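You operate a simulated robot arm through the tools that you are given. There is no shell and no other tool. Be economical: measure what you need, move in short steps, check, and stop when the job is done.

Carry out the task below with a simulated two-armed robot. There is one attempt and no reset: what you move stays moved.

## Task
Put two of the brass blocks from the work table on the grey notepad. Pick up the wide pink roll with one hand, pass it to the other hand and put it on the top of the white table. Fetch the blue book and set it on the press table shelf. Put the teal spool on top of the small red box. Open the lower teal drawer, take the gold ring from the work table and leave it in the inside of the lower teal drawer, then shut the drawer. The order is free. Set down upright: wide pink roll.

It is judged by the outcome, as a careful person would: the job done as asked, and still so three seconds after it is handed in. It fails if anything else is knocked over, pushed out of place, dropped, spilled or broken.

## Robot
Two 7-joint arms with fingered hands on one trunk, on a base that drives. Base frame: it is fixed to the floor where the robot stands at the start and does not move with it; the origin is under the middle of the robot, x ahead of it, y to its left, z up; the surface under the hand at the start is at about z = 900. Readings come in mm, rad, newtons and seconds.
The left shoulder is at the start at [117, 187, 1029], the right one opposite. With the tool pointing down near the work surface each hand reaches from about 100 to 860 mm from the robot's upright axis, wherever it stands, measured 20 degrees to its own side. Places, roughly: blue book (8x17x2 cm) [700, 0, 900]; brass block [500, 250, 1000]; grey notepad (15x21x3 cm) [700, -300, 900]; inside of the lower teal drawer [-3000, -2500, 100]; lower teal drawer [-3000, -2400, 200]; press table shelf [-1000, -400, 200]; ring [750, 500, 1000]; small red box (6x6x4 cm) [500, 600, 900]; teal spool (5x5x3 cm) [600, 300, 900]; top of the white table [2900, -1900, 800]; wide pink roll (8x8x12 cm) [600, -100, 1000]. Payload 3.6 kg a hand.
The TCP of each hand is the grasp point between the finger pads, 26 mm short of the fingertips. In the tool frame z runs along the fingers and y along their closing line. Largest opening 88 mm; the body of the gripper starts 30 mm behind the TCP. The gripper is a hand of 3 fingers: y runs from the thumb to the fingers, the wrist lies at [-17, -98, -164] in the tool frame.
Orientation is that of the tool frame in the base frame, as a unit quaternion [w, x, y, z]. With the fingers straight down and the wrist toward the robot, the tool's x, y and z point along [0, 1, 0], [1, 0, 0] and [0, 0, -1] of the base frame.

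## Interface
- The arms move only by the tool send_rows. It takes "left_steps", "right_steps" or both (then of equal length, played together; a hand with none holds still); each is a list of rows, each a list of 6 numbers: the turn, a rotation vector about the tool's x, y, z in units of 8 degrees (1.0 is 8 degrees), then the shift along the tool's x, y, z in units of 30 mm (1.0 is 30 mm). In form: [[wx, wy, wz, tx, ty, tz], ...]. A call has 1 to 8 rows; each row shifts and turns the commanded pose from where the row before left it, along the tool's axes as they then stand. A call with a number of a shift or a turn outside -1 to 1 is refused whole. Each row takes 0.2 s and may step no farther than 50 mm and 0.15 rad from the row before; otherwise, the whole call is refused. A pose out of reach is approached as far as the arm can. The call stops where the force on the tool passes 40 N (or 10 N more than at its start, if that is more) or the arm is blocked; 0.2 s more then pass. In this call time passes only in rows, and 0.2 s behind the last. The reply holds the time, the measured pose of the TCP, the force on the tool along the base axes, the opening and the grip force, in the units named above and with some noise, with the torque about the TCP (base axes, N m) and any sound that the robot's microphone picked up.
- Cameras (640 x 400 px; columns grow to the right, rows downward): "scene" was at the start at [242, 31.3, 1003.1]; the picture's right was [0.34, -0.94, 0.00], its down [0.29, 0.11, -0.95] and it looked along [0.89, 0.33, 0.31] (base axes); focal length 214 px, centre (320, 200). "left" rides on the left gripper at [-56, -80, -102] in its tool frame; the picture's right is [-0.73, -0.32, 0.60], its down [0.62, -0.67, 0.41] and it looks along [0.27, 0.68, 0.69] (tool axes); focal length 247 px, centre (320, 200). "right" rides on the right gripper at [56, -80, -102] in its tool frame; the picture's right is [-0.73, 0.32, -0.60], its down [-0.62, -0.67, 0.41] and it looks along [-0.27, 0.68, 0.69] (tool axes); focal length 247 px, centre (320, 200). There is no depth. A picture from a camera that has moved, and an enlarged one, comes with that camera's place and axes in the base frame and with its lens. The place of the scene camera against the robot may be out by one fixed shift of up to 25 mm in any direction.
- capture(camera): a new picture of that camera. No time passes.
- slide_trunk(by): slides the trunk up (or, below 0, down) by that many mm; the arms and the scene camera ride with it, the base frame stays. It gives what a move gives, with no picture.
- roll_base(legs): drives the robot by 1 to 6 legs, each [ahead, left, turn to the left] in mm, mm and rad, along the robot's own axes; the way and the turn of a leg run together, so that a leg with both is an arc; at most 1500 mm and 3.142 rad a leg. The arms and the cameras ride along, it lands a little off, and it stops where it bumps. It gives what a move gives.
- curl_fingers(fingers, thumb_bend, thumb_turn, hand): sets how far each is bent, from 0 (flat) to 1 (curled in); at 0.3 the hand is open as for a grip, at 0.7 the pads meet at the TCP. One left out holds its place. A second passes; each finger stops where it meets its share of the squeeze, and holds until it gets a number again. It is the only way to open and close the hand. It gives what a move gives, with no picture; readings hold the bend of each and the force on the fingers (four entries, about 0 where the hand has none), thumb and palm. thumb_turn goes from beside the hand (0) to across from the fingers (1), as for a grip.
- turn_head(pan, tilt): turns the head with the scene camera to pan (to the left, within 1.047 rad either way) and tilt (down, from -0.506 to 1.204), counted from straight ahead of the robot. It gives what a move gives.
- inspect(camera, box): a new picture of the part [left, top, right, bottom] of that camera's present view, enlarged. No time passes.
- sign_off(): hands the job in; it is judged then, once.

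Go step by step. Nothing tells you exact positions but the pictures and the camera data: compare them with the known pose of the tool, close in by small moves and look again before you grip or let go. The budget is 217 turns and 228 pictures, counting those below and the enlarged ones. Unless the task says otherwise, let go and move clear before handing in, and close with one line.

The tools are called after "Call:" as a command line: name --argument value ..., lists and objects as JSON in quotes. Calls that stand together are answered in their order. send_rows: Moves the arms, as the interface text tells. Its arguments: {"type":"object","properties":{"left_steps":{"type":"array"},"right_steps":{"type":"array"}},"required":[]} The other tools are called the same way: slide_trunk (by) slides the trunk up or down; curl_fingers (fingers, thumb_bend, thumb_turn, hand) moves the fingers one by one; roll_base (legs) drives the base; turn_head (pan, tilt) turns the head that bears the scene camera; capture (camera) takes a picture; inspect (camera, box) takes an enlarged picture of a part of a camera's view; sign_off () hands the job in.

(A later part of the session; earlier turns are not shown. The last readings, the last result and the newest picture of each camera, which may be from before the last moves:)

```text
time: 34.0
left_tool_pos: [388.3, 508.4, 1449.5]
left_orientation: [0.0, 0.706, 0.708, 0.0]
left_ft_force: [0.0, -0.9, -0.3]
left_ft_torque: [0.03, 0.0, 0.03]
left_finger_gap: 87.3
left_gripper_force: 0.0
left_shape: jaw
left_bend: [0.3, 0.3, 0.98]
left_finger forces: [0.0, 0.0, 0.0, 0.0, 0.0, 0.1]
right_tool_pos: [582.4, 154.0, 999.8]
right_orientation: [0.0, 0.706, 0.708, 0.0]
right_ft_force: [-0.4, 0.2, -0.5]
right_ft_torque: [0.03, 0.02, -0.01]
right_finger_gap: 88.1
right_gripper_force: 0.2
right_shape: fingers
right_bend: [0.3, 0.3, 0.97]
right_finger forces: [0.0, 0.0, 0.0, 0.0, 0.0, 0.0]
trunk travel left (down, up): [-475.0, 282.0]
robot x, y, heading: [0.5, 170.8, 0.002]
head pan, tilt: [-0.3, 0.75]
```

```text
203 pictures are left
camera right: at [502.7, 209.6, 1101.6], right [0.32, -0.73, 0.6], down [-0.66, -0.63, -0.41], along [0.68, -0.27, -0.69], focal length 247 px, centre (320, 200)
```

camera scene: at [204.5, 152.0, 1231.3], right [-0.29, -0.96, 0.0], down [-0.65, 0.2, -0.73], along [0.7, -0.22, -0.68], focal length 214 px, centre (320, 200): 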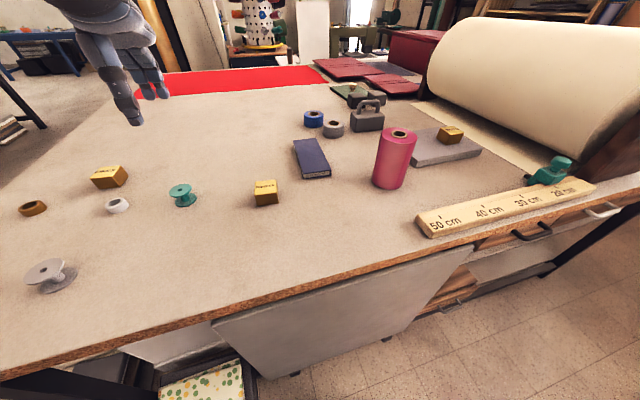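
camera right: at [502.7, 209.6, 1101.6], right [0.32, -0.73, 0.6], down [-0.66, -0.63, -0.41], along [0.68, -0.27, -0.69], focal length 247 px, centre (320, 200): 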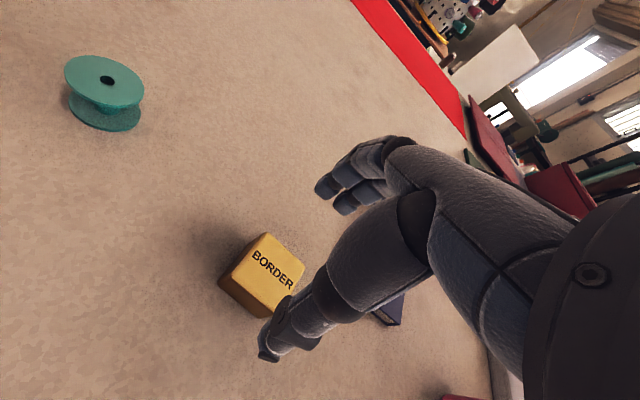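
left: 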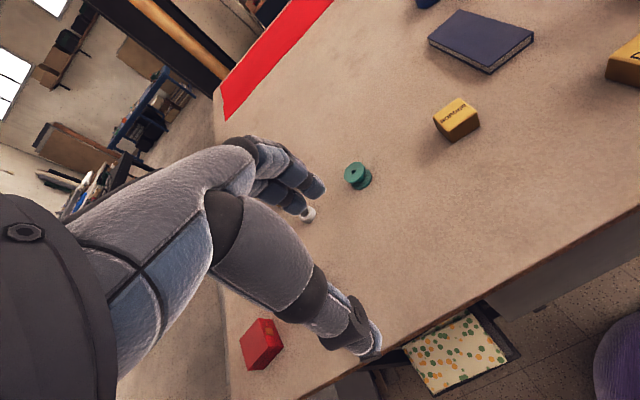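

Well centred, same as the first. Descend to 936 and close.

Call:
send_rows --right_steps '[[0, 0, 0, 0, 0, 0.8], [0, 0, 0, 0, 0, 0.7], [0, 0, 0, 0, 0, 0.6]]'

Call:
curl_fingers --hand "right" --fingers 0.7 --thumb_bend 0.7

Call:
send_rows --right_steps '[[0, 0, 0, 0, 0, -1], [0, 0, 0, 0, 0, -1], [0, 0, 0, 0, 0, -1], [0, 0, 0, 0, 0, -1], [0, 0, 0, 0, 0, -1], [0, 0, 0, 0, 0, -1], [0, 0, 0, 0, 0, -1]]'

Call:
capture --camera "right"

```text
time: 34.8
left_tool_pos: [388.7, 508.3, 1449.1]
left_orientation: [0.0, 0.707, 0.708, 0.0]
left_ft_force: [-0.3, -1.0, -0.2]
left_ft_torque: [-0.04, -0.01, -0.04]
left_finger_gap: 87.6
left_gripper_force: 0.1
left_shape: jaw
left_bend: [0.3, 0.3, 0.98]
left_finger forces: [0.0, 0.1, 0.0, 0.0, 0.1, 0.0]
right_tool_pos: [579.4, 153.7, 936.7]
right_orientation: [-0.001, 0.706, 0.708, 0.0]
right_ft_force: [-0.8, -0.8, -0.1]
right_ft_torque: [-0.02, 0.03, -0.04]
right_finger_gap: 87.8
right_gripper_force: 0.0
right_shape: fingers
right_bend: [0.3, 0.3, 0.97]
right_finger forces: [0.0, 0.0, 0.0, 0.1, 0.0, 0.1]
trunk travel left (down, up): [-475.0, 282.0]
robot x, y, heading: [-0.6, 170.3, -0.002]
head pan, tilt: [-0.3, 0.75]
```

```text
time: 35.8
left_tool_pos: [390.5, 508.2, 1447.9]
left_orientation: [0.001, 0.707, 0.708, 0.0]
left_ft_force: [-1.3, 0.1, -0.7]
left_ft_torque: [0.0, -0.02, 0.04]
left_finger_gap: 88.0
left_gripper_force: 0.0
left_shape: jaw
left_bend: [0.3, 0.3, 0.98]
left_finger forces: [0.0, 0.0, 0.0, 0.1, 0.0, 0.0]
right_tool_pos: [580.2, 152.9, 936.8]
right_orientation: [-0.001, 0.707, 0.707, 0.0]
right_ft_force: [3.5, -0.4, 1.6]
right_ft_torque: [0.04, -0.28, -0.04]
right_finger_gap: 42.1
right_gripper_force: 20.4
right_shape: fingers
right_bend: [0.55, 0.54, 0.97]
right_finger forces: [20.2, 2.2, 0.0, 0.0, 19.3, 0.0]
trunk travel left (down, up): [-475.0, 282.0]
robot x, y, heading: [0.2, 172.2, 0.003]
head pan, tilt: [-0.3, 0.75]
```

```text
time: 37.4
left_tool_pos: [388.4, 507.9, 1449.6]
left_orientation: [0.0, 0.707, 0.708, 0.0]
left_ft_force: [0.5, -0.7, 0.0]
left_ft_torque: [0.01, 0.01, 0.02]
left_finger_gap: 87.5
left_gripper_force: 0.1
left_shape: jaw
left_bend: [0.3, 0.3, 0.98]
left_finger forces: [0.1, 0.0, 0.1, 0.0, 0.1, 0.1]
right_tool_pos: [579.7, 153.1, 1147.2]
right_orientation: [-0.001, 0.706, 0.708, -0.001]
right_ft_force: [-0.5, -0.2, -5.3]
right_ft_torque: [0.0, 0.0, 0.01]
right_finger_gap: 42.0
right_gripper_force: 19.3
right_shape: fingers
right_bend: [0.57, 0.54, 0.97]
right_finger forces: [17.5, 2.1, 0.1, 0.1, 19.3, 0.0]
trunk travel left (down, up): [-475.0, 282.0]
robot x, y, heading: [-0.1, 167.4, 0.001]
head pan, tilt: [-0.3, 0.75]
```

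```text
202 pictures are left
camera right: at [501.6, 208.6, 1249.7], right [0.32, -0.73, 0.6], down [-0.66, -0.63, -0.41], along [0.68, -0.27, -0.69], focal length 247 px, centre (320, 200)
```

right: 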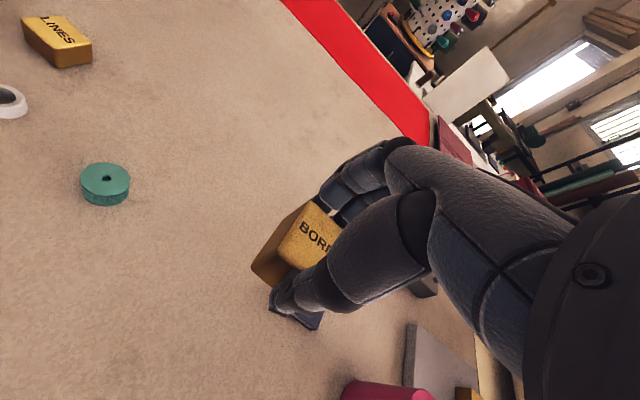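

Gripped. Carry it to the pad's left half at [650,−270].

Call:
send_rows --right_steps '[[0, 0, 0, -1, 0.2, 0], [0, 0, 0, -1, 0.2, 0], [0, 0, 0, -1, 0.2, 0], [0, 0, 0, -1, 0.2, 0], [0, 0, 0, -1, 0.2, 0], [0, 0, 0, -1, 0.2, 0], [0, 0, 0, -1, 0.2, 0], [0, 0, 0, -1, 0.2, 0]]'

Call:
send_rows --right_steps '[[0, 0, 0, -1, 0.2, 0], [0, 0, 0, -1, 0.2, 0], [0, 0, 0, -1, 0.2, 0], [0, 0, 0, -1, 0.1, 0], [0, 0, 0, -1, 0, 0.5], [0, 0, 0, -1, 0, 1], [0, 0, 0, -0.1, 0, 1], [0, 0, 0, 0, 0, 1]]'

Call:
capture --camera "right"

Call:
capture --camera "scene"

```text
time: 39.2
left_tool_pos: [388.6, 506.5, 1448.6]
left_orientation: [-0.001, 0.707, 0.708, 0.001]
left_ft_force: [-0.5, -0.3, -0.2]
left_ft_torque: [0.0, 0.01, -0.01]
left_finger_gap: 87.8
left_gripper_force: 0.0
left_shape: jaw
left_bend: [0.3, 0.3, 0.98]
left_finger forces: [0.0, 0.1, 0.0, 0.0, 0.1, 0.0]
right_tool_pos: [629.3, -87.1, 1145.3]
right_orientation: [-0.001, 0.706, 0.708, -0.001]
right_ft_force: [0.5, -0.2, -6.2]
right_ft_torque: [-0.01, 0.0, 0.03]
right_finger_gap: 42.1
right_gripper_force: 19.0
right_shape: fingers
right_bend: [0.57, 0.54, 0.97]
right_finger forces: [17.3, 2.1, 0.0, 0.0, 19.2, 0.0]
trunk travel left (down, up): [-475.0, 282.0]
robot x, y, heading: [-0.3, 168.6, 0.002]
head pan, tilt: [-0.3, 0.75]
```

```text
time: 41.0
left_tool_pos: [389.4, 508.5, 1448.7]
left_orientation: [-0.001, 0.707, 0.707, 0.0]
left_ft_force: [0.4, 0.0, -0.1]
left_ft_torque: [0.0, -0.01, -0.01]
left_finger_gap: 87.9
left_gripper_force: 0.1
left_shape: jaw
left_bend: [0.3, 0.3, 0.98]
left_finger forces: [0.0, 0.0, 0.0, 0.0, 0.0, 0.1]
right_tool_pos: [651.0, -268.3, 1040.4]
right_orientation: [0.001, 0.707, 0.707, 0.0]
right_ft_force: [1.1, 0.9, -4.9]
right_ft_torque: [-0.02, -0.06, 0.02]
right_finger_gap: 41.6
right_gripper_force: 19.7
right_shape: fingers
right_bend: [0.57, 0.54, 0.97]
right_finger forces: [17.6, 2.3, 0.0, 0.1, 19.4, 0.0]
trunk travel left (down, up): [-475.0, 282.0]
robot x, y, heading: [3.3, 170.3, 0.003]
head pan, tilt: [-0.3, 0.75]
```

```text
201 pictures are left
camera right: at [571.3, -212.9, 1141.6], right [0.32, -0.73, 0.6], down [-0.66, -0.62, -0.41], along [0.68, -0.27, -0.69], focal length 247 px, centre (320, 200)
```

right: 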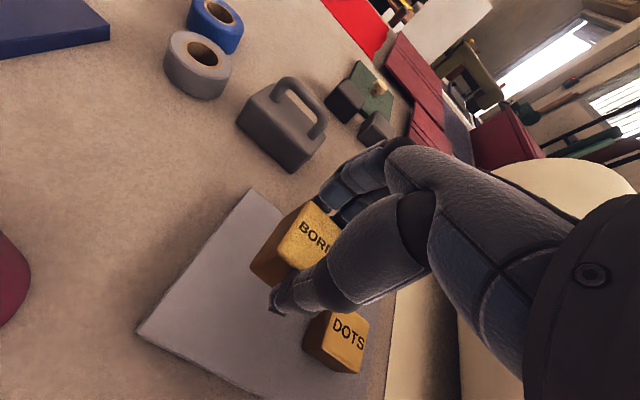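

```text
200 pictures are left
camera scene: at [205.4, 150.3, 1231.0], right [-0.29, -0.96, 0.0], down [-0.65, 0.2, -0.73], along [0.7, -0.21, -0.68], focal length 214 px, centre (320, 200)
```

scene: 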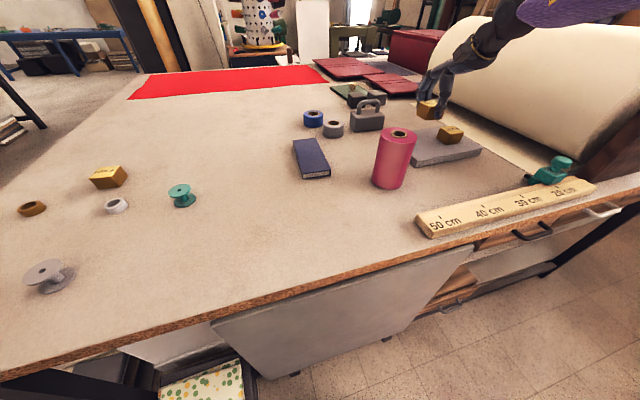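

Position over the pad is good. Lower gently.

Call:
send_rows --right_steps '[[0, 0, 0, 0, 0, 0.9], [0, 0, 0, 0, 0, 0.8], [0, 0, 0, 0, 0, 0.5], [0, 0, 0, 0, 0, 0.2], [0, 0, 0, 0, 0, 0.1], [0, 0, 0, 0, 0, 0.1], [0, 0, 0, 0, 0, 0.1]]'

```text
time: 42.6
left_tool_pos: [389.3, 508.3, 1449.7]
left_orientation: [0.0, 0.707, 0.708, 0.0]
left_ft_force: [0.0, -0.7, -0.4]
left_ft_torque: [0.02, 0.01, 0.01]
left_finger_gap: 87.6
left_gripper_force: 0.0
left_shape: jaw
left_bend: [0.3, 0.3, 0.98]
left_finger forces: [0.0, 0.0, 0.0, 0.0, 0.0, 0.1]
right_tool_pos: [648.1, -267.6, 1021.3]
right_orientation: [0.001, 0.707, 0.707, 0.001]
right_ft_force: [0.4, -0.3, -6.1]
right_ft_torque: [0.02, -0.03, 0.01]
right_finger_gap: 41.8
right_gripper_force: 19.8
right_shape: fingers
right_bend: [0.57, 0.54, 0.97]
right_finger forces: [17.4, 2.3, 0.0, 0.0, 19.4, 0.1]
right hand out of reach, approached as far as the arm can: row 1, 2, 3, 5
trunk travel left (down, up): [-475.0, 282.0]
robot x, y, heading: [5.7, 172.5, 0.001]
head pan, tilt: [-0.3, 0.75]
```

Out of reach at this height. I'll raise the hand, then lower the trunk by 110 mm for more reach.

Call:
send_rows --right_steps '[[0, 0, 0, 0, 0, -1], [0, 0, 0, 0, 0, -1], [0, 0, 0, 0, 0, -1], [0, 0, 0, 0, 0, -1]]'

Call:
slide_trunk --by -110

```text
time: 43.6
left_tool_pos: [390.2, 508.8, 1449.4]
left_orientation: [-0.001, 0.706, 0.708, 0.0]
left_ft_force: [0.2, -0.7, 0.0]
left_ft_torque: [0.0, 0.03, 0.0]
left_finger_gap: 87.7
left_gripper_force: 0.0
left_shape: jaw
left_bend: [0.3, 0.3, 0.98]
left_finger forces: [0.0, 0.1, 0.0, 0.0, 0.0, 0.0]
right_tool_pos: [647.2, -266.2, 1142.2]
right_orientation: [0.0, 0.707, 0.708, 0.0]
right_ft_force: [-0.1, -0.3, -5.7]
right_ft_torque: [0.02, -0.03, 0.03]
right_finger_gap: 41.5
right_gripper_force: 18.5
right_shape: fingers
right_bend: [0.57, 0.54, 0.97]
right_finger forces: [17.0, 2.4, 0.0, 0.0, 19.1, 0.0]
trunk travel left (down, up): [-475.0, 282.0]
robot x, y, heading: [-1.0, 168.5, 0.001]
head pan, tilt: [-0.3, 0.75]
```

```text
time: 45.0
left_tool_pos: [389.4, 509.0, 1340.7]
left_orientation: [0.0, 0.707, 0.707, 0.0]
left_ft_force: [0.1, 0.5, -0.2]
left_ft_torque: [-0.01, -0.02, -0.01]
left_finger_gap: 87.9
left_gripper_force: 0.1
left_shape: jaw
left_bend: [0.3, 0.3, 0.98]
left_finger forces: [0.0, 0.0, 0.0, 0.1, 0.1, 0.0]
right_tool_pos: [647.7, -267.6, 1032.2]
right_orientation: [-0.001, 0.706, 0.708, 0.0]
right_ft_force: [-0.3, -1.0, -6.0]
right_ft_torque: [0.01, -0.06, -0.04]
right_finger_gap: 41.7
right_gripper_force: 19.0
right_shape: fingers
right_bend: [0.57, 0.54, 0.97]
right_finger forces: [17.0, 2.5, 0.0, 0.0, 18.9, 0.1]
trunk travel left (down, up): [-365.0, 392.0]
robot x, y, heading: [0.2, 170.8, -0.001]
head pan, tilt: [-0.3, 0.75]
```

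Call:
send_rows --right_steps '[[0, 0, 0, 0, 0, 0.9], [0, 0, 0, 0, 0, 0.8], [0, 0, 0, 0, 0, 0.4], [0, 0, 0, 0, 0, 0.1], [0, 0, 0, 0, 0, 0.1]]'

Call:
inspect --camera "scene" --box '[380, 60, 540, 160]'

```text
time: 46.2
left_tool_pos: [388.9, 508.1, 1338.6]
left_orientation: [-0.001, 0.707, 0.707, 0.001]
left_ft_force: [0.9, -0.8, -0.7]
left_ft_torque: [0.0, -0.01, -0.04]
left_finger_gap: 87.7
left_gripper_force: 0.1
left_shape: jaw
left_bend: [0.3, 0.3, 0.98]
left_finger forces: [0.1, 0.1, 0.0, 0.0, 0.0, 0.0]
right_tool_pos: [648.0, -267.0, 962.2]
right_orientation: [0.0, 0.706, 0.708, -0.001]
right_ft_force: [-0.6, -0.7, -4.0]
right_ft_torque: [-0.05, -0.02, 0.0]
right_finger_gap: 41.7
right_gripper_force: 19.4
right_shape: fingers
right_bend: [0.57, 0.54, 0.97]
right_finger forces: [16.6, 2.6, 0.0, 0.0, 19.3, 0.0]
trunk travel left (down, up): [-365.0, 392.0]
robot x, y, heading: [2.7, 169.3, 0.005]
head pan, tilt: [-0.3, 0.75]
```

```text
4.00 times, centred on (460, 110) of scene
camera zoom: at [215.6, 150.3, 1115.0], right [-0.29, -0.96, 0.0], down [-0.65, 0.2, -0.73], along [0.7, -0.21, -0.68], focal length 858 px, centre (-240, 560)
```

zoom: 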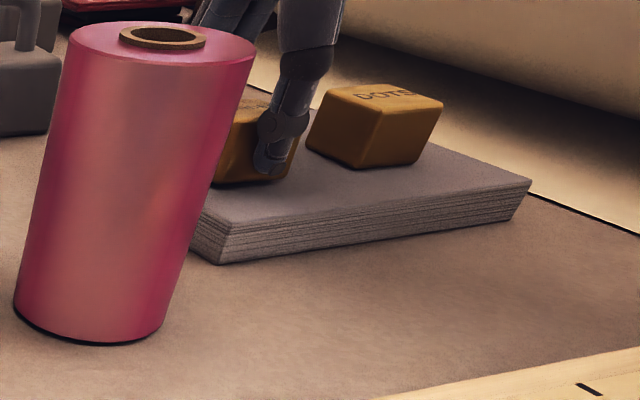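

Almost touching. Two more millimetre steps, then release.

Call:
send_rows --right_steps '[[0, 0, 0, 0, 0, 0.07], [0, 0, 0, 0, 0, 0.07]]'

Call:
curl_fingers --hand "right" --fingers 0.3 --thumb_bend 0.3

Call:
send_rows --right_steps '[[0, 0, 0, 0, 0, -0.5], [0, 0, 0, 0, 0, -1], [0, 0, 0, 0, 0, -1], [0, 0, 0, 0, 0, -1], [0, 0, 0, 0, 0, -1], [0, 0, 0, 0, 0, -1], [0, 0, 0, 0, 0, -1]]'

Call:
slide_trunk --by 110

Call:
turn_head --pan 0.0 --tilt 0.75

Call:
capture --camera "scene"

Call:
capture --camera "left"

```text
time: 46.8
left_tool_pos: [387.6, 507.3, 1340.0]
left_orientation: [-0.001, 0.706, 0.708, -0.001]
left_ft_force: [1.6, -0.3, 0.2]
left_ft_torque: [0.0, -0.01, -0.01]
left_finger_gap: 87.6
left_gripper_force: 0.0
left_shape: jaw
left_bend: [0.3, 0.3, 0.98]
left_finger forces: [0.0, 0.1, 0.0, 0.0, 0.1, 0.0]
right_tool_pos: [648.5, -266.4, 961.5]
right_orientation: [0.002, 0.707, 0.707, 0.002]
right_ft_force: [-1.6, -0.5, 6.8]
right_ft_torque: [0.02, -0.16, 0.02]
right_finger_gap: 41.9
right_gripper_force: 20.3
right_shape: fingers
right_bend: [0.57, 0.54, 0.97]
right_finger forces: [16.9, 2.6, 0.0, 0.0, 21.3, 0.0]
trunk travel left (down, up): [-365.0, 392.0]
robot x, y, heading: [-2.7, 171.0, 0.003]
head pan, tilt: [-0.3, 0.75]
```

```text
time: 47.8
left_tool_pos: [388.5, 507.8, 1339.2]
left_orientation: [0.0, 0.707, 0.707, 0.0]
left_ft_force: [-0.3, -0.1, -0.9]
left_ft_torque: [-0.05, -0.01, 0.0]
left_finger_gap: 87.8
left_gripper_force: 0.0
left_shape: jaw
left_bend: [0.3, 0.3, 0.98]
left_finger forces: [0.0, 0.0, 0.0, 0.0, 0.0, 0.1]
right_tool_pos: [647.0, -266.8, 958.1]
right_orientation: [-0.001, 0.707, 0.708, 0.001]
right_ft_force: [0.4, 0.0, 0.1]
right_ft_torque: [0.0, -0.06, 0.0]
right_finger_gap: 88.0
right_gripper_force: 0.0
right_shape: fingers
right_bend: [0.3, 0.3, 0.97]
right_finger forces: [0.0, 0.0, 0.0, 0.1, 0.0, 0.0]
trunk travel left (down, up): [-365.0, 392.0]
robot x, y, heading: [1.5, 169.7, 0.004]
head pan, tilt: [-0.3, 0.75]
```

```text
time: 49.4
left_tool_pos: [388.6, 508.6, 1339.0]
left_orientation: [0.0, 0.706, 0.708, 0.001]
left_ft_force: [0.4, 0.6, 0.3]
left_ft_torque: [0.02, 0.0, 0.01]
left_finger_gap: 87.6
left_gripper_force: 0.0
left_shape: jaw
left_bend: [0.3, 0.3, 0.98]
left_finger forces: [0.1, 0.1, 0.0, 0.0, 0.0, 0.0]
right_tool_pos: [646.1, -266.1, 1154.6]
right_orientation: [0.0, 0.705, 0.709, 0.0]
right_ft_force: [-0.3, -0.2, -0.6]
right_ft_torque: [-0.02, -0.01, -0.01]
right_finger_gap: 87.9
right_gripper_force: 0.1
right_shape: fingers
right_bend: [0.3, 0.3, 0.97]
right_finger forces: [0.0, 0.0, 0.1, 0.0, 0.0, 0.0]
trunk travel left (down, up): [-365.0, 392.0]
robot x, y, heading: [1.2, 168.9, 0.005]
head pan, tilt: [-0.3, 0.75]
```

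```text
time: 50.8
left_tool_pos: [389.5, 507.7, 1449.8]
left_orientation: [-0.001, 0.706, 0.708, 0.0]
left_ft_force: [0.2, -0.2, 0.7]
left_ft_torque: [-0.01, 0.02, 0.0]
left_finger_gap: 88.0
left_gripper_force: 0.1
left_shape: jaw
left_bend: [0.3, 0.3, 0.98]
left_finger forces: [0.1, 0.0, 0.0, 0.0, 0.0, 0.1]
right_tool_pos: [648.8, -266.8, 1261.3]
right_orientation: [-0.001, 0.707, 0.707, -0.001]
right_ft_force: [-0.8, -0.7, 0.7]
right_ft_torque: [-0.02, 0.05, 0.01]
right_finger_gap: 87.9
right_gripper_force: 0.1
right_shape: fingers
right_bend: [0.3, 0.3, 0.97]
right_finger forces: [0.0, 0.0, 0.0, 0.0, 0.1, 0.1]
trunk travel left (down, up): [-475.0, 282.0]
robot x, y, heading: [3.1, 167.9, 0.004]
head pan, tilt: [-0.3, 0.75]
```

```text
time: 51.6
left_tool_pos: [389.5, 509.2, 1450.0]
left_orientation: [-0.001, 0.706, 0.708, 0.0]
left_ft_force: [0.3, -0.7, 0.6]
left_ft_torque: [0.0, -0.01, 0.02]
left_finger_gap: 87.7
left_gripper_force: 0.0
left_shape: jaw
left_bend: [0.3, 0.3, 0.98]
left_finger forces: [0.1, 0.0, 0.0, 0.0, 0.1, 0.1]
right_tool_pos: [648.4, -266.6, 1263.8]
right_orientation: [0.001, 0.707, 0.708, 0.0]
right_ft_force: [0.2, -0.1, -0.2]
right_ft_torque: [0.04, 0.0, -0.01]
right_finger_gap: 88.0
right_gripper_force: 0.1
right_shape: fingers
right_bend: [0.3, 0.3, 0.97]
right_finger forces: [0.1, 0.0, 0.0, 0.1, 0.0, 0.1]
trunk travel left (down, up): [-475.0, 282.0]
robot x, y, heading: [-4.3, 171.4, 0.004]
head pan, tilt: [0.0, 0.75]
```

```text
198 pictures are left
camera scene: at [208.1, 174.9, 1231.3], right [0.0, -1.0, 0.0], down [-0.68, 0.0, -0.73], along [0.73, 0.0, -0.68], focal length 214 px, centre (320, 200)
```

scene: 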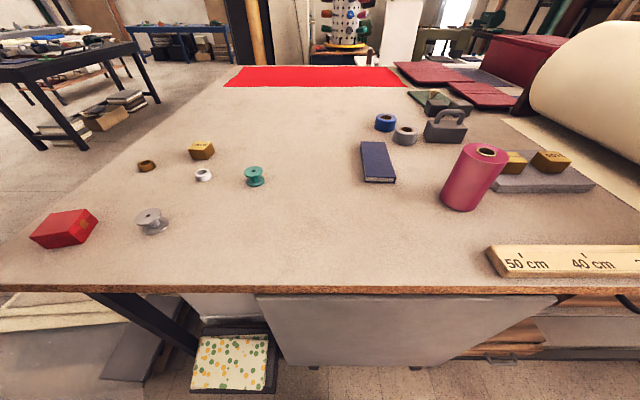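

```text
197 pictures are left
camera left: at [309.3, 451.7, 1551.1], right [-0.32, -0.74, -0.6], down [-0.67, 0.62, -0.41], along [0.67, 0.27, -0.69], focal length 247 px, centre (320, 200)
```

left: 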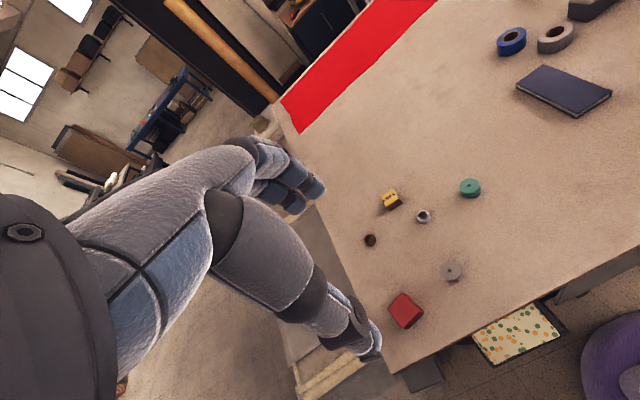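

Both blocks lie on the pad. Next the teal spool at about [625,331]: I bring the left hand over it.

Call:
send_rows --left_steps '[[0, 0, 0, -0.74, 0.98, 0.9], [0, 0, 0, -0.74, 0.98, 0.9], [0, 0, 0, -0.74, 0.98, 0.9], [0, 0, 0, -0.74, 0.98, 0.9], [0, 0, 0, -0.74, 0.98, 0.9], [0, 0, 0, -0.74, 0.98, 0.9], [0, 0, 0, -0.74, 0.98, 0.9], [0, 0, 0, -0.74, 0.98, 0.9]]'

Call:
send_rows --left_steps '[[0, 0, 0, 0, 0, 1], [0, 0, 0, 0, 0, 1], [0, 0, 0, 0, 0, 1], [0, 0, 0, 0, 0, 1], [0, 0, 0, 0, 0, 1]]'

Call:
capture --camera "left"

```text
time: 53.4
left_tool_pos: [623.1, 329.1, 1232.8]
left_orientation: [-0.001, 0.706, 0.708, 0.0]
left_ft_force: [0.6, 0.6, 0.3]
left_ft_torque: [-0.01, 0.0, 0.0]
left_finger_gap: 87.6
left_gripper_force: 0.1
left_shape: jaw
left_bend: [0.3, 0.3, 0.98]
left_finger forces: [0.0, 0.1, 0.0, 0.0, 0.1, 0.1]
right_tool_pos: [648.0, -269.2, 1262.5]
right_orientation: [0.0, 0.706, 0.708, 0.0]
right_ft_force: [-1.1, 0.4, 0.0]
right_ft_torque: [0.02, 0.01, -0.02]
right_finger_gap: 88.1
right_gripper_force: 0.1
right_shape: fingers
right_bend: [0.3, 0.3, 0.97]
right_finger forces: [0.0, 0.0, 0.0, 0.0, 0.0, 0.0]
trunk travel left (down, up): [-475.0, 282.0]
robot x, y, heading: [0.3, 168.6, 0.004]
head pan, tilt: [0.0, 0.75]
```

```text
time: 54.6
left_tool_pos: [625.8, 330.5, 1083.4]
left_orientation: [0.0, 0.706, 0.708, 0.001]
left_ft_force: [-0.9, -0.1, -0.5]
left_ft_torque: [-0.01, -0.03, 0.01]
left_finger_gap: 87.7
left_gripper_force: 0.0
left_shape: jaw
left_bend: [0.3, 0.3, 0.98]
left_finger forces: [0.0, 0.0, 0.0, 0.0, 0.0, 0.0]
right_tool_pos: [648.4, -266.3, 1263.4]
right_orientation: [0.0, 0.707, 0.707, 0.0]
right_ft_force: [-0.1, -0.7, 0.0]
right_ft_torque: [0.01, 0.04, 0.0]
right_finger_gap: 87.9
right_gripper_force: 0.1
right_shape: fingers
right_bend: [0.3, 0.3, 0.97]
right_finger forces: [0.0, 0.0, 0.0, 0.0, 0.0, 0.0]
trunk travel left (down, up): [-475.0, 282.0]
robot x, y, heading: [-1.5, 170.0, 0.001]
head pan, tilt: [0.0, 0.75]
```

```text
196 pictures are left
camera left: at [546.0, 274.1, 1185.4], right [-0.32, -0.74, -0.6], down [-0.67, 0.62, -0.41], along [0.67, 0.27, -0.69], focal length 247 px, centre (320, 200)
```

left: 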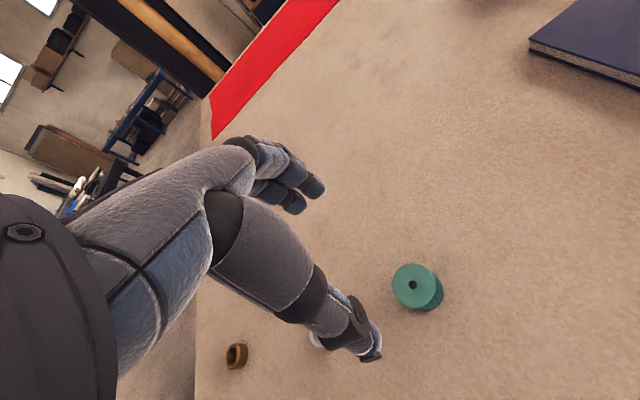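

The spool is at about [622,323]. I shift and descend to just above it.

Call:
send_rows --left_steps '[[0, 0, 0, -0.25, -0.1, 0.8], [0, 0, 0, 0, 0, 1], [0, 0, 0, 0, 0, 1], [0, 0, 0, 0, 0, 0.6]]'

Call:
capture --camera "left"

```text
time: 55.6
left_tool_pos: [622.4, 324.7, 981.8]
left_orientation: [0.0, 0.706, 0.708, 0.0]
left_ft_force: [0.1, 0.6, -0.6]
left_ft_torque: [-0.01, -0.01, 0.02]
left_finger_gap: 87.9
left_gripper_force: 0.0
left_shape: jaw
left_bend: [0.3, 0.3, 0.98]
left_finger forces: [0.0, 0.0, 0.1, 0.0, 0.1, 0.0]
right_tool_pos: [648.0, -266.3, 1263.2]
right_orientation: [0.0, 0.706, 0.708, -0.001]
right_ft_force: [-0.5, -0.8, 0.2]
right_ft_torque: [0.0, 0.03, 0.03]
right_finger_gap: 88.0
right_gripper_force: 0.1
right_shape: fingers
right_bend: [0.3, 0.3, 0.97]
right_finger forces: [0.0, 0.0, 0.1, 0.0, 0.0, 0.0]
trunk travel left (down, up): [-475.0, 282.0]
robot x, y, heading: [-0.7, 170.6, 0.004]
head pan, tilt: [0.0, 0.75]
```

```text
195 pictures are left
camera left: at [542.0, 268.0, 1082.5], right [-0.32, -0.74, -0.6], down [-0.67, 0.62, -0.41], along [0.67, 0.27, -0.69], focal length 247 px, centre (320, 200)
```

left: 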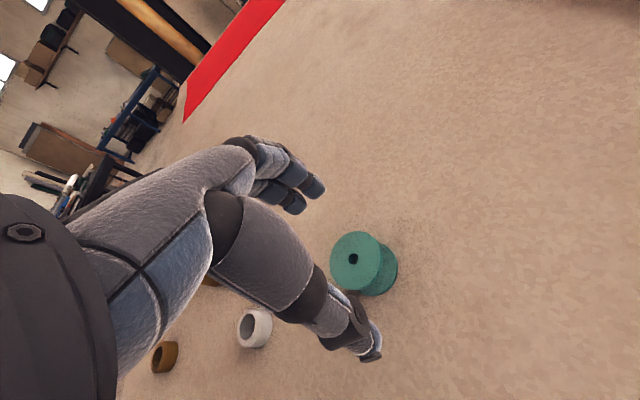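

Centred. Descend to 932 and close gently.

Call:
send_rows --left_steps '[[0, 0, 0, -0.08, 0, 0.8], [0, 0, 0, 0, 0, 0.6], [0, 0, 0, 0, 0, 0.25]]'

Call:
curl_fingers --hand "left" --fingers 0.7 --thumb_bend 0.7

Call:
capture --camera "left"

```text
time: 56.4
left_tool_pos: [622.3, 322.5, 931.3]
left_orientation: [0.001, 0.707, 0.708, 0.0]
left_ft_force: [1.1, -0.2, 0.2]
left_ft_torque: [0.0, 0.05, -0.02]
left_finger_gap: 87.9
left_gripper_force: 0.1
left_shape: jaw
left_bend: [0.3, 0.3, 0.98]
left_finger forces: [0.0, 0.1, 0.1, 0.0, 0.1, 0.1]
right_tool_pos: [647.6, -267.6, 1264.1]
right_orientation: [0.0, 0.707, 0.708, 0.0]
right_ft_force: [0.1, -0.3, -0.3]
right_ft_torque: [-0.01, -0.02, 0.02]
right_finger_gap: 87.9
right_gripper_force: 0.0
right_shape: fingers
right_bend: [0.3, 0.3, 0.97]
right_finger forces: [0.0, 0.0, 0.0, 0.0, 0.0, 0.0]
trunk travel left (down, up): [-475.0, 282.0]
robot x, y, heading: [-0.6, 170.1, -0.001]
head pan, tilt: [0.0, 0.75]
```

```text
time: 57.4
left_tool_pos: [621.4, 323.0, 931.9]
left_orientation: [0.0, 0.706, 0.708, -0.001]
left_ft_force: [-0.8, -0.7, 1.2]
left_ft_torque: [-0.01, -0.02, -0.03]
left_finger_gap: 35.1
left_gripper_force: 15.8
left_shape: fingers
left_bend: [0.6, 0.55, 0.96]
left_finger forces: [6.4, 9.4, 0.1, 0.1, 15.4, 0.0]
right_tool_pos: [647.4, -267.5, 1264.3]
right_orientation: [0.0, 0.706, 0.708, 0.0]
right_ft_force: [-0.2, 0.4, 1.1]
right_ft_torque: [-0.02, 0.05, -0.01]
right_finger_gap: 87.9
right_gripper_force: 0.1
right_shape: fingers
right_bend: [0.3, 0.3, 0.97]
right_finger forces: [0.0, 0.0, 0.0, 0.0, 0.1, 0.1]
trunk travel left (down, up): [-475.0, 282.0]
robot x, y, heading: [2.7, 170.4, -0.001]
head pan, tilt: [0.0, 0.75]
```

```text
194 pictures are left
camera left: at [541.9, 265.4, 1034.0], right [-0.32, -0.74, -0.6], down [-0.67, 0.62, -0.41], along [0.68, 0.27, -0.69], focal length 247 px, centre (320, 200)
```

left: 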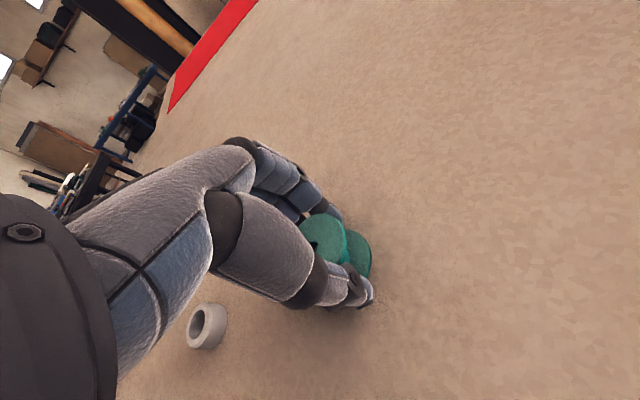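

Spool held. I lift and swing towards the red box.

Call:
send_rows --left_steps '[[0, 0, 0, 0, 0, -0.6], [0, 0, 0, 0, 0, -1], [0, 0, 0, 0, 0, -1], [0, 0, 0, 0, 0, -1], [0, 0, 0, 0.8, -0.45, -0.8], [0, 0, 0, 1, -0.55, -0.3], [0, 0, 0, 1, -0.55, 0], [0, 0, 0, 1, -0.55, 0]]'

Call:
send_rows --left_steps '[[0, 0, 0, 1, -0.55, 0], [0, 0, 0, 1, -0.55, 0], [0, 0, 0, 1, -0.55, 0], [0, 0, 0, 1, -0.55, 0], [0, 0, 0, 0.7, -0.5, 0]]'

Call:
capture --camera "left"

Call:
turn_head --pan 0.6 --tilt 0.75

Call:
capture --camera "scene"

```text
time: 59.2
left_tool_pos: [558.1, 436.8, 1073.0]
left_orientation: [-0.001, 0.707, 0.708, 0.0]
left_ft_force: [-0.2, 0.4, -0.7]
left_ft_torque: [0.0, -0.02, 0.03]
left_finger_gap: 34.5
left_gripper_force: 15.3
left_shape: fingers
left_bend: [0.6, 0.55, 0.96]
left_finger forces: [6.5, 9.2, 0.0, 0.1, 15.0, 0.0]
right_tool_pos: [646.8, -267.3, 1264.2]
right_orientation: [0.0, 0.706, 0.708, -0.001]
right_ft_force: [-0.3, -0.7, -0.1]
right_ft_torque: [0.01, 0.02, 0.01]
right_finger_gap: 88.0
right_gripper_force: 0.0
right_shape: fingers
right_bend: [0.3, 0.3, 0.97]
right_finger forces: [0.1, 0.0, 0.0, 0.1, 0.0, 0.0]
trunk travel left (down, up): [-475.0, 282.0]
robot x, y, heading: [-1.1, 171.4, 0.003]
head pan, tilt: [0.0, 0.75]
```

```text
time: 60.4
left_tool_pos: [475.6, 578.0, 1072.4]
left_orientation: [0.0, 0.706, 0.708, 0.0]
left_ft_force: [-0.2, -0.2, 0.3]
left_ft_torque: [0.01, 0.02, 0.0]
left_finger_gap: 34.9
left_gripper_force: 15.5
left_shape: fingers
left_bend: [0.6, 0.55, 0.96]
left_finger forces: [6.5, 9.1, 0.0, 0.0, 15.0, 0.1]
right_tool_pos: [646.1, -267.8, 1263.7]
right_orientation: [0.0, 0.707, 0.707, 0.0]
right_ft_force: [0.2, 0.8, -0.7]
right_ft_torque: [0.0, 0.02, 0.01]
right_finger_gap: 88.0
right_gripper_force: 0.2
right_shape: fingers
right_bend: [0.3, 0.3, 0.97]
right_finger forces: [0.0, 0.0, 0.0, 0.0, 0.1, 0.0]
trunk travel left (down, up): [-475.0, 282.0]
robot x, y, heading: [-0.4, 172.2, 0.001]
head pan, tilt: [0.0, 0.75]
```

```text
193 pictures are left
camera left: at [397.0, 521.1, 1173.8], right [-0.32, -0.74, -0.6], down [-0.67, 0.62, -0.41], along [0.68, 0.27, -0.69], focal length 247 px, centre (320, 200)
```

left: 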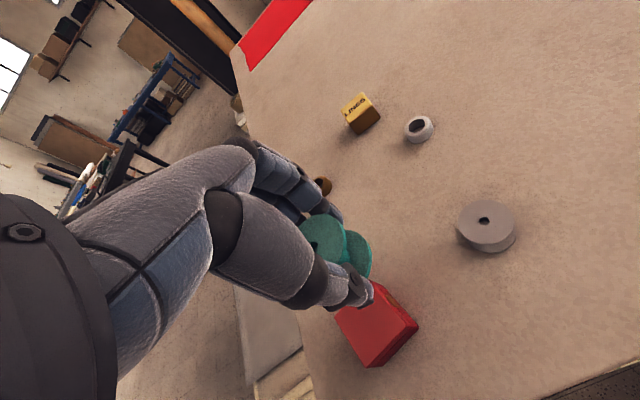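

```text
time: 61.4
left_tool_pos: [476.8, 577.3, 1071.9]
left_orientation: [0.0, 0.707, 0.708, 0.001]
left_ft_force: [0.2, 0.4, 0.0]
left_ft_torque: [-0.01, -0.03, 0.03]
left_finger_gap: 34.8
left_gripper_force: 15.7
left_shape: fingers
left_bend: [0.6, 0.55, 0.96]
left_finger forces: [6.3, 9.3, 0.0, 0.0, 14.9, 0.0]
right_tool_pos: [647.1, -266.5, 1263.5]
right_orientation: [-0.001, 0.706, 0.708, 0.0]
right_ft_force: [-0.2, 0.1, 0.2]
right_ft_torque: [-0.02, 0.0, 0.02]
right_finger_gap: 88.0
right_gripper_force: 0.1
right_shape: fingers
right_bend: [0.3, 0.3, 0.97]
right_finger forces: [0.1, 0.0, 0.1, 0.0, 0.0, 0.1]
trunk travel left (down, up): [-475.0, 282.0]
robot x, y, heading: [1.3, 170.8, 0.001]
head pan, tilt: [0.6, 0.75]
```

```text
192 pictures are left
camera scene: at [193.6, 221.8, 1231.3], right [0.57, -0.82, 0.0], down [-0.56, -0.39, -0.73], along [0.6, 0.41, -0.68], focal length 214 px, centre (320, 200)
```

scene: 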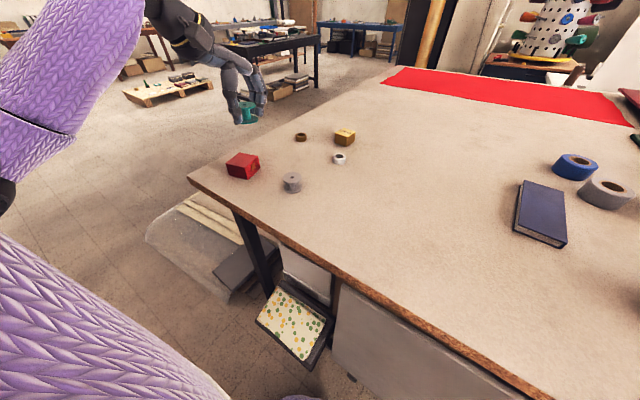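

I enlarge the left view to find the box's top face accurately.

Call:
inspect --camera "left" --box '[290, 220, 450, 380]'

Call:
inspect --camera "scene" --box '[200, 90, 320, 210]'

```text
2.50 times, centred on (370, 300) of left
camera zoom: at [397.6, 520.5, 1173.8], right [-0.32, -0.74, -0.6], down [-0.67, 0.62, -0.41], along [0.67, 0.27, -0.69], focal length 617 px, centre (195, -50)
```

zoom: 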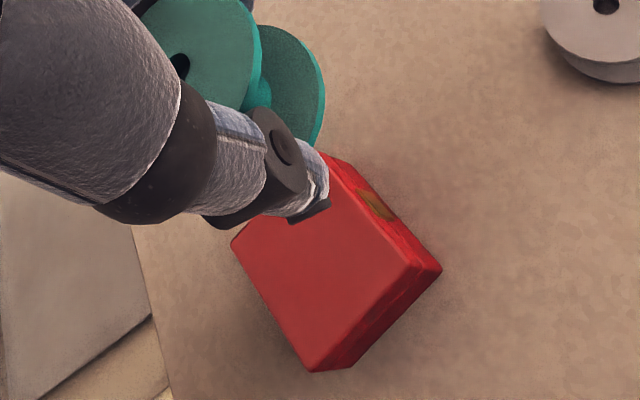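

```text
3.33 times, centred on (260, 150) of scene
camera zoom: at [193.6, 221.8, 1231.3], right [0.57, -0.82, 0.0], down [-0.56, -0.39, -0.73], along [0.6, 0.41, -0.68], focal length 715 px, centre (520, 367)
```

zoom: 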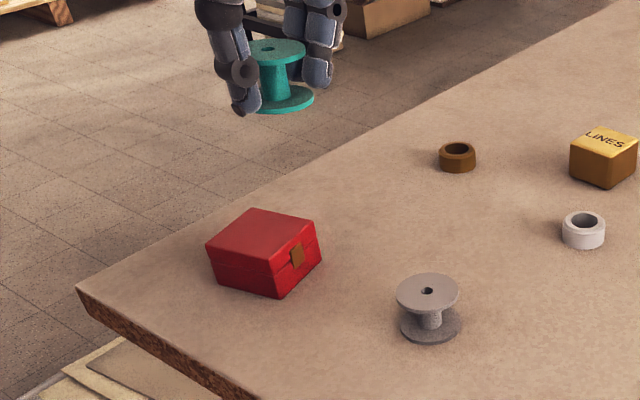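

The box top centre is at about [460,620]. I move above it and lower to about 985.

Call:
send_rows --left_steps '[[0, 0, 0, 0.7, -0.27, 0], [0, 0, 0, 0.72, -0.27, 0], [0, 0, 0, 0, 0, 1], [0, 0, 0, 0, 0, 1], [0, 0, 0, 0, 0, 0.8]]'

Call:
inspect --camera "scene" --box '[200, 90, 320, 210]'

Call:
capture --camera "left"

```text
time: 62.6
left_tool_pos: [459.4, 618.3, 988.9]
left_orientation: [0.0, 0.706, 0.708, 0.001]
left_ft_force: [0.2, 0.4, -0.1]
left_ft_torque: [0.01, -0.01, -0.02]
left_finger_gap: 34.6
left_gripper_force: 15.3
left_shape: fingers
left_bend: [0.6, 0.55, 0.96]
left_finger forces: [6.5, 9.4, 0.0, 0.1, 15.0, 0.0]
right_tool_pos: [646.6, -267.4, 1263.2]
right_orientation: [0.0, 0.706, 0.708, 0.0]
right_ft_force: [0.0, 0.1, 0.4]
right_ft_torque: [0.0, -0.01, -0.02]
right_finger_gap: 88.3
right_gripper_force: 0.0
right_shape: fingers
right_bend: [0.3, 0.3, 0.97]
right_finger forces: [0.1, 0.0, 0.1, 0.0, 0.0, 0.0]
trunk travel left (down, up): [-475.0, 282.0]
robot x, y, heading: [-1.5, 170.1, 0.005]
head pan, tilt: [0.6, 0.75]
```

```text
3.33 times, centred on (260, 150) of scene
camera zoom: at [193.6, 221.8, 1231.2], right [0.57, -0.82, 0.0], down [-0.56, -0.39, -0.73], along [0.6, 0.41, -0.68], focal length 715 px, centre (520, 367)
```

zoom: 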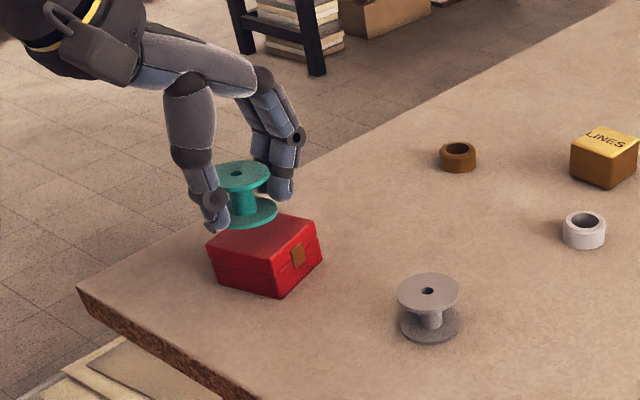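

```text
188 pictures are left
camera left: at [380.3, 562.0, 1090.5], right [-0.32, -0.74, -0.6], down [-0.67, 0.62, -0.41], along [0.67, 0.27, -0.69], focal length 247 px, centre (320, 200)
```

left: 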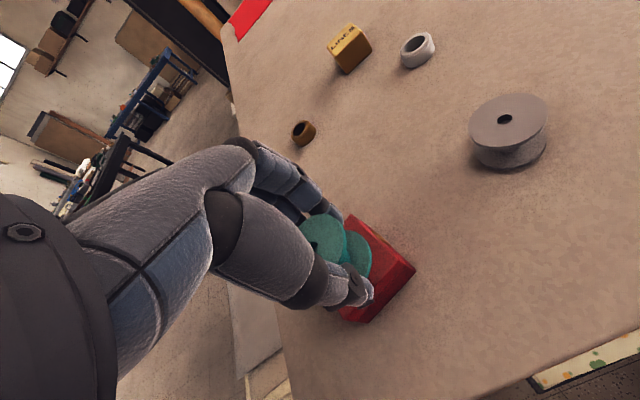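

The spool is centred over the box within a few mm. Lower until contact.

Call:
send_rows --left_steps '[[0, 0, 0, 0, 0, 0.3], [0, 0, 0, 0, 0, 0.1], [0, 0, 0, 0, 0, 0.1], [0, 0, 0, 0, 0, 0.07]]'

Call:
inspect --camera "scene" --box '[200, 90, 320, 210]'

```text
time: 63.6
left_tool_pos: [459.9, 617.6, 972.4]
left_orientation: [0.0, 0.706, 0.708, 0.0]
left_ft_force: [-0.2, 0.3, 0.5]
left_ft_torque: [-0.01, 0.01, 0.04]
left_finger_gap: 34.8
left_gripper_force: 15.8
left_shape: fingers
left_bend: [0.6, 0.55, 0.96]
left_finger forces: [6.3, 9.4, 0.1, 0.0, 15.1, 0.0]
right_tool_pos: [647.4, -267.7, 1262.5]
right_orientation: [0.0, 0.706, 0.708, 0.0]
right_ft_force: [0.4, 0.1, -0.5]
right_ft_torque: [-0.02, 0.0, 0.03]
right_finger_gap: 88.1
right_gripper_force: 0.1
right_shape: fingers
right_bend: [0.3, 0.3, 0.97]
right_finger forces: [0.0, 0.1, 0.1, 0.0, 0.0, 0.0]
trunk travel left (down, up): [-475.0, 282.0]
robot x, y, heading: [-1.0, 168.7, 0.004]
head pan, tilt: [0.6, 0.75]
```

```text
3.33 times, centred on (260, 150) of scene
camera zoom: at [193.5, 221.8, 1231.3], right [0.57, -0.82, 0.0], down [-0.56, -0.39, -0.73], along [0.6, 0.41, -0.68], focal length 715 px, centre (520, 367)
```

zoom: 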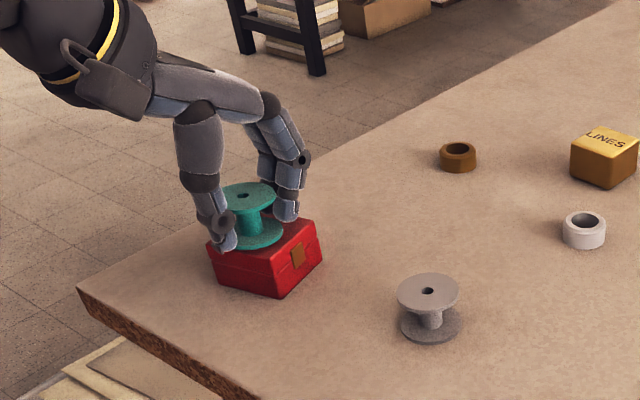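

Slightly left of centre in this view; I nudge 5 mm and lower until I feel contact.

Call:
send_rows --left_steps '[[0, 0, 0, -0.15, 0.1, 0], [0, 0, 0, 0, 0, 0.07], [0, 0, 0, 0, 0, 0.07], [0, 0, 0, 0, 0, 0.07]]'

```text
time: 64.6
left_tool_pos: [463.6, 614.9, 966.8]
left_orientation: [0.002, 0.706, 0.709, 0.001]
left_ft_force: [-0.3, 0.2, 9.4]
left_ft_torque: [0.05, -0.12, -0.02]
left_finger_gap: 34.9
left_gripper_force: 16.2
left_shape: fingers
left_bend: [0.6, 0.55, 0.96]
left_finger forces: [6.5, 9.9, 0.1, 0.0, 16.6, 0.1]
right_tool_pos: [646.4, -266.9, 1262.8]
right_orientation: [0.001, 0.707, 0.707, 0.001]
right_ft_force: [-1.2, -0.3, 0.8]
right_ft_torque: [-0.02, 0.0, 0.0]
right_finger_gap: 88.1
right_gripper_force: 0.1
right_shape: fingers
right_bend: [0.3, 0.3, 0.97]
right_finger forces: [0.0, 0.1, 0.0, 0.1, 0.0, 0.0]
trunk travel left (down, up): [-475.0, 282.0]
robot x, y, heading: [-0.0, 168.5, -0.0]
head pan, tilt: [0.6, 0.75]
```

Contact. Release and lift away.

Call:
curl_fingers --hand "left" --fingers 0.3 --thumb_bend 0.3

Call:
send_rows --left_steps '[[0, 0, 0, 0, 0, -0.3], [0, 0, 0, 0, 0, -1], [0, 0, 0, 0, 0, -1], [0, 0, 0, 0, 0, -1], [0, 0, 0, 0, 0, -1], [0, 0, 0, 0, 0, -1]]'

Call:
inspect --camera "scene" --box '[200, 90, 320, 210]'

Call:
capture --camera "left"

```text
time: 65.6
left_tool_pos: [463.0, 613.6, 965.5]
left_orientation: [0.0, 0.706, 0.708, 0.0]
left_ft_force: [-0.6, 0.7, 0.2]
left_ft_torque: [0.01, -0.01, -0.03]
left_finger_gap: 87.9
left_gripper_force: 0.0
left_shape: fingers
left_bend: [0.3, 0.3, 0.97]
left_finger forces: [0.0, 0.0, 0.0, 0.0, 0.0, 0.0]
right_tool_pos: [647.9, -267.7, 1264.0]
right_orientation: [0.001, 0.706, 0.708, 0.0]
right_ft_force: [-0.2, -0.2, -0.9]
right_ft_torque: [-0.04, 0.03, 0.0]
right_finger_gap: 88.0
right_gripper_force: 0.1
right_shape: fingers
right_bend: [0.3, 0.3, 0.97]
right_finger forces: [0.0, 0.1, 0.1, 0.0, 0.0, 0.0]
trunk travel left (down, up): [-475.0, 282.0]
robot x, y, heading: [0.2, 168.9, 0.002]
head pan, tilt: [0.6, 0.75]
```

```text
time: 67.0
left_tool_pos: [463.8, 613.2, 1126.5]
left_orientation: [0.0, 0.706, 0.708, 0.001]
left_ft_force: [0.1, 0.0, -0.3]
left_ft_torque: [0.02, -0.01, 0.01]
left_finger_gap: 88.0
left_gripper_force: 0.0
left_shape: fingers
left_bend: [0.3, 0.3, 0.97]
left_finger forces: [0.1, 0.1, 0.0, 0.0, 0.0, 0.0]
right_tool_pos: [646.8, -268.4, 1263.0]
right_orientation: [-0.001, 0.706, 0.708, 0.0]
right_ft_force: [-0.1, -0.1, -1.0]
right_ft_torque: [-0.03, 0.03, -0.01]
right_finger_gap: 88.2
right_gripper_force: 0.0
right_shape: fingers
right_bend: [0.3, 0.3, 0.97]
right_finger forces: [0.0, 0.0, 0.0, 0.0, 0.1, 0.0]
trunk travel left (down, up): [-475.0, 282.0]
robot x, y, heading: [-0.9, 171.1, -0.004]
head pan, tilt: [0.6, 0.75]
```

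```text
3.33 times, centred on (260, 150) of scene
camera zoom: at [193.4, 221.6, 1231.3], right [0.57, -0.82, 0.0], down [-0.56, -0.39, -0.73], along [0.6, 0.41, -0.68], focal length 715 px, centre (520, 367)
```

zoom: 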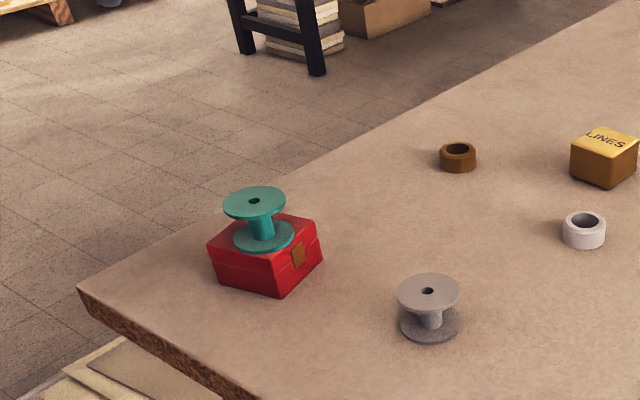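

```text
185 pictures are left
camera left: at [384.1, 557.5, 1228.2], right [-0.32, -0.74, -0.6], down [-0.67, 0.62, -0.41], along [0.67, 0.27, -0.69], focal length 247 px, centre (320, 200)
```

left: 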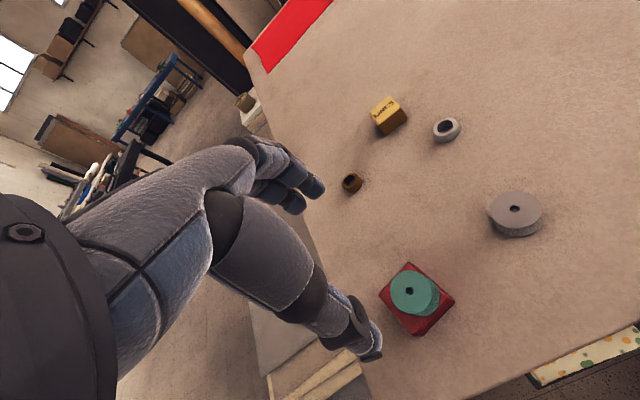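

The spool stands on the red box. Now the pink roll: I bring the right hand above it (about [538,−131], top near 1018).

Call:
send_rows --right_steps '[[0, 0, 0, 0.9, -0.73, 0], [0, 0, 0, 0.9, -0.73, 0], [0, 0, 0, 0.9, -0.73, 0], [0, 0, 0, 0.9, -0.73, 0], [0, 0, 0, 0.9, -0.73, 0]]'

Call:
turn_head --pan -0.4 --tilt 0.75

Call:
capture --camera "right"

Call:
capture --camera "scene"

```text
time: 68.2
left_tool_pos: [464.6, 614.0, 1125.8]
left_orientation: [0.001, 0.706, 0.708, 0.001]
left_ft_force: [-0.5, 0.3, -0.4]
left_ft_torque: [0.0, 0.02, 0.03]
left_finger_gap: 88.0
left_gripper_force: 0.0
left_shape: fingers
left_bend: [0.3, 0.3, 0.97]
left_finger forces: [0.0, 0.1, 0.1, 0.1, 0.1, 0.0]
right_tool_pos: [538.9, -133.0, 1262.7]
right_orientation: [0.0, 0.706, 0.708, 0.0]
right_ft_force: [-0.4, 0.5, -0.8]
right_ft_torque: [0.0, -0.04, 0.0]
right_finger_gap: 88.1
right_gripper_force: 0.0
right_shape: fingers
right_bend: [0.3, 0.3, 0.97]
right_finger forces: [0.0, 0.0, 0.0, 0.0, 0.0, 0.0]
trunk travel left (down, up): [-475.0, 282.0]
robot x, y, heading: [2.9, 168.9, 0.006]
head pan, tilt: [0.6, 0.75]
```

```text
time: 69.5
left_tool_pos: [464.9, 614.7, 1127.7]
left_orientation: [0.0, 0.707, 0.708, 0.0]
left_ft_force: [0.2, -0.4, -0.6]
left_ft_torque: [0.02, 0.03, 0.01]
left_finger_gap: 88.1
left_gripper_force: 0.0
left_shape: fingers
left_bend: [0.3, 0.3, 0.97]
left_finger forces: [0.0, 0.0, 0.0, 0.1, 0.0, 0.0]
right_tool_pos: [539.3, -131.4, 1262.3]
right_orientation: [0.001, 0.706, 0.708, 0.0]
right_ft_force: [0.4, -1.0, -0.4]
right_ft_torque: [-0.02, 0.02, 0.01]
right_finger_gap: 88.0
right_gripper_force: 0.0
right_shape: fingers
right_bend: [0.3, 0.3, 0.97]
right_finger forces: [0.0, 0.0, 0.0, 0.0, 0.0, 0.0]
trunk travel left (down, up): [-475.0, 282.0]
robot x, y, heading: [-0.8, 171.1, -0.0]
head pan, tilt: [-0.4, 0.75]
```

```text
184 pictures are left
camera right: at [460.1, -77.3, 1365.0], right [0.32, -0.73, 0.6], down [-0.66, -0.63, -0.41], along [0.68, -0.27, -0.69], focal length 247 px, centre (320, 200)
```

right: 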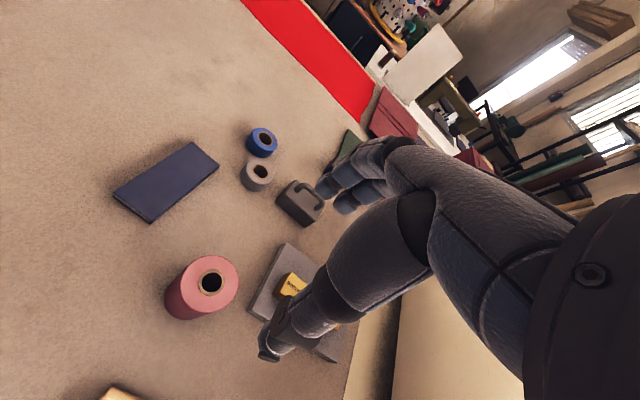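

```text
183 pictures are left
camera scene: at [201.7, 142.9, 1231.3], right [-0.39, -0.92, 0.0], down [-0.63, 0.26, -0.73], along [0.67, -0.28, -0.68], focal length 214 px, centre (320, 200)
```

scene: 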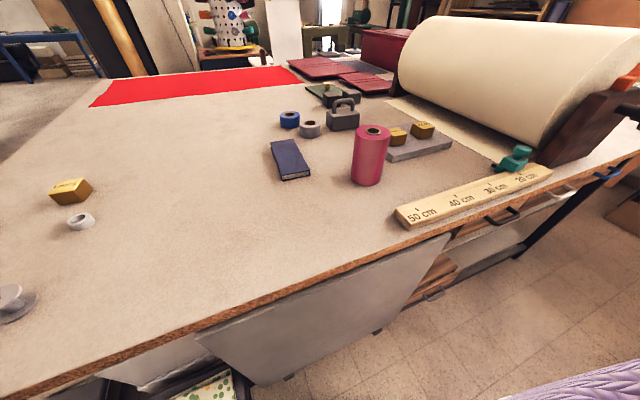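

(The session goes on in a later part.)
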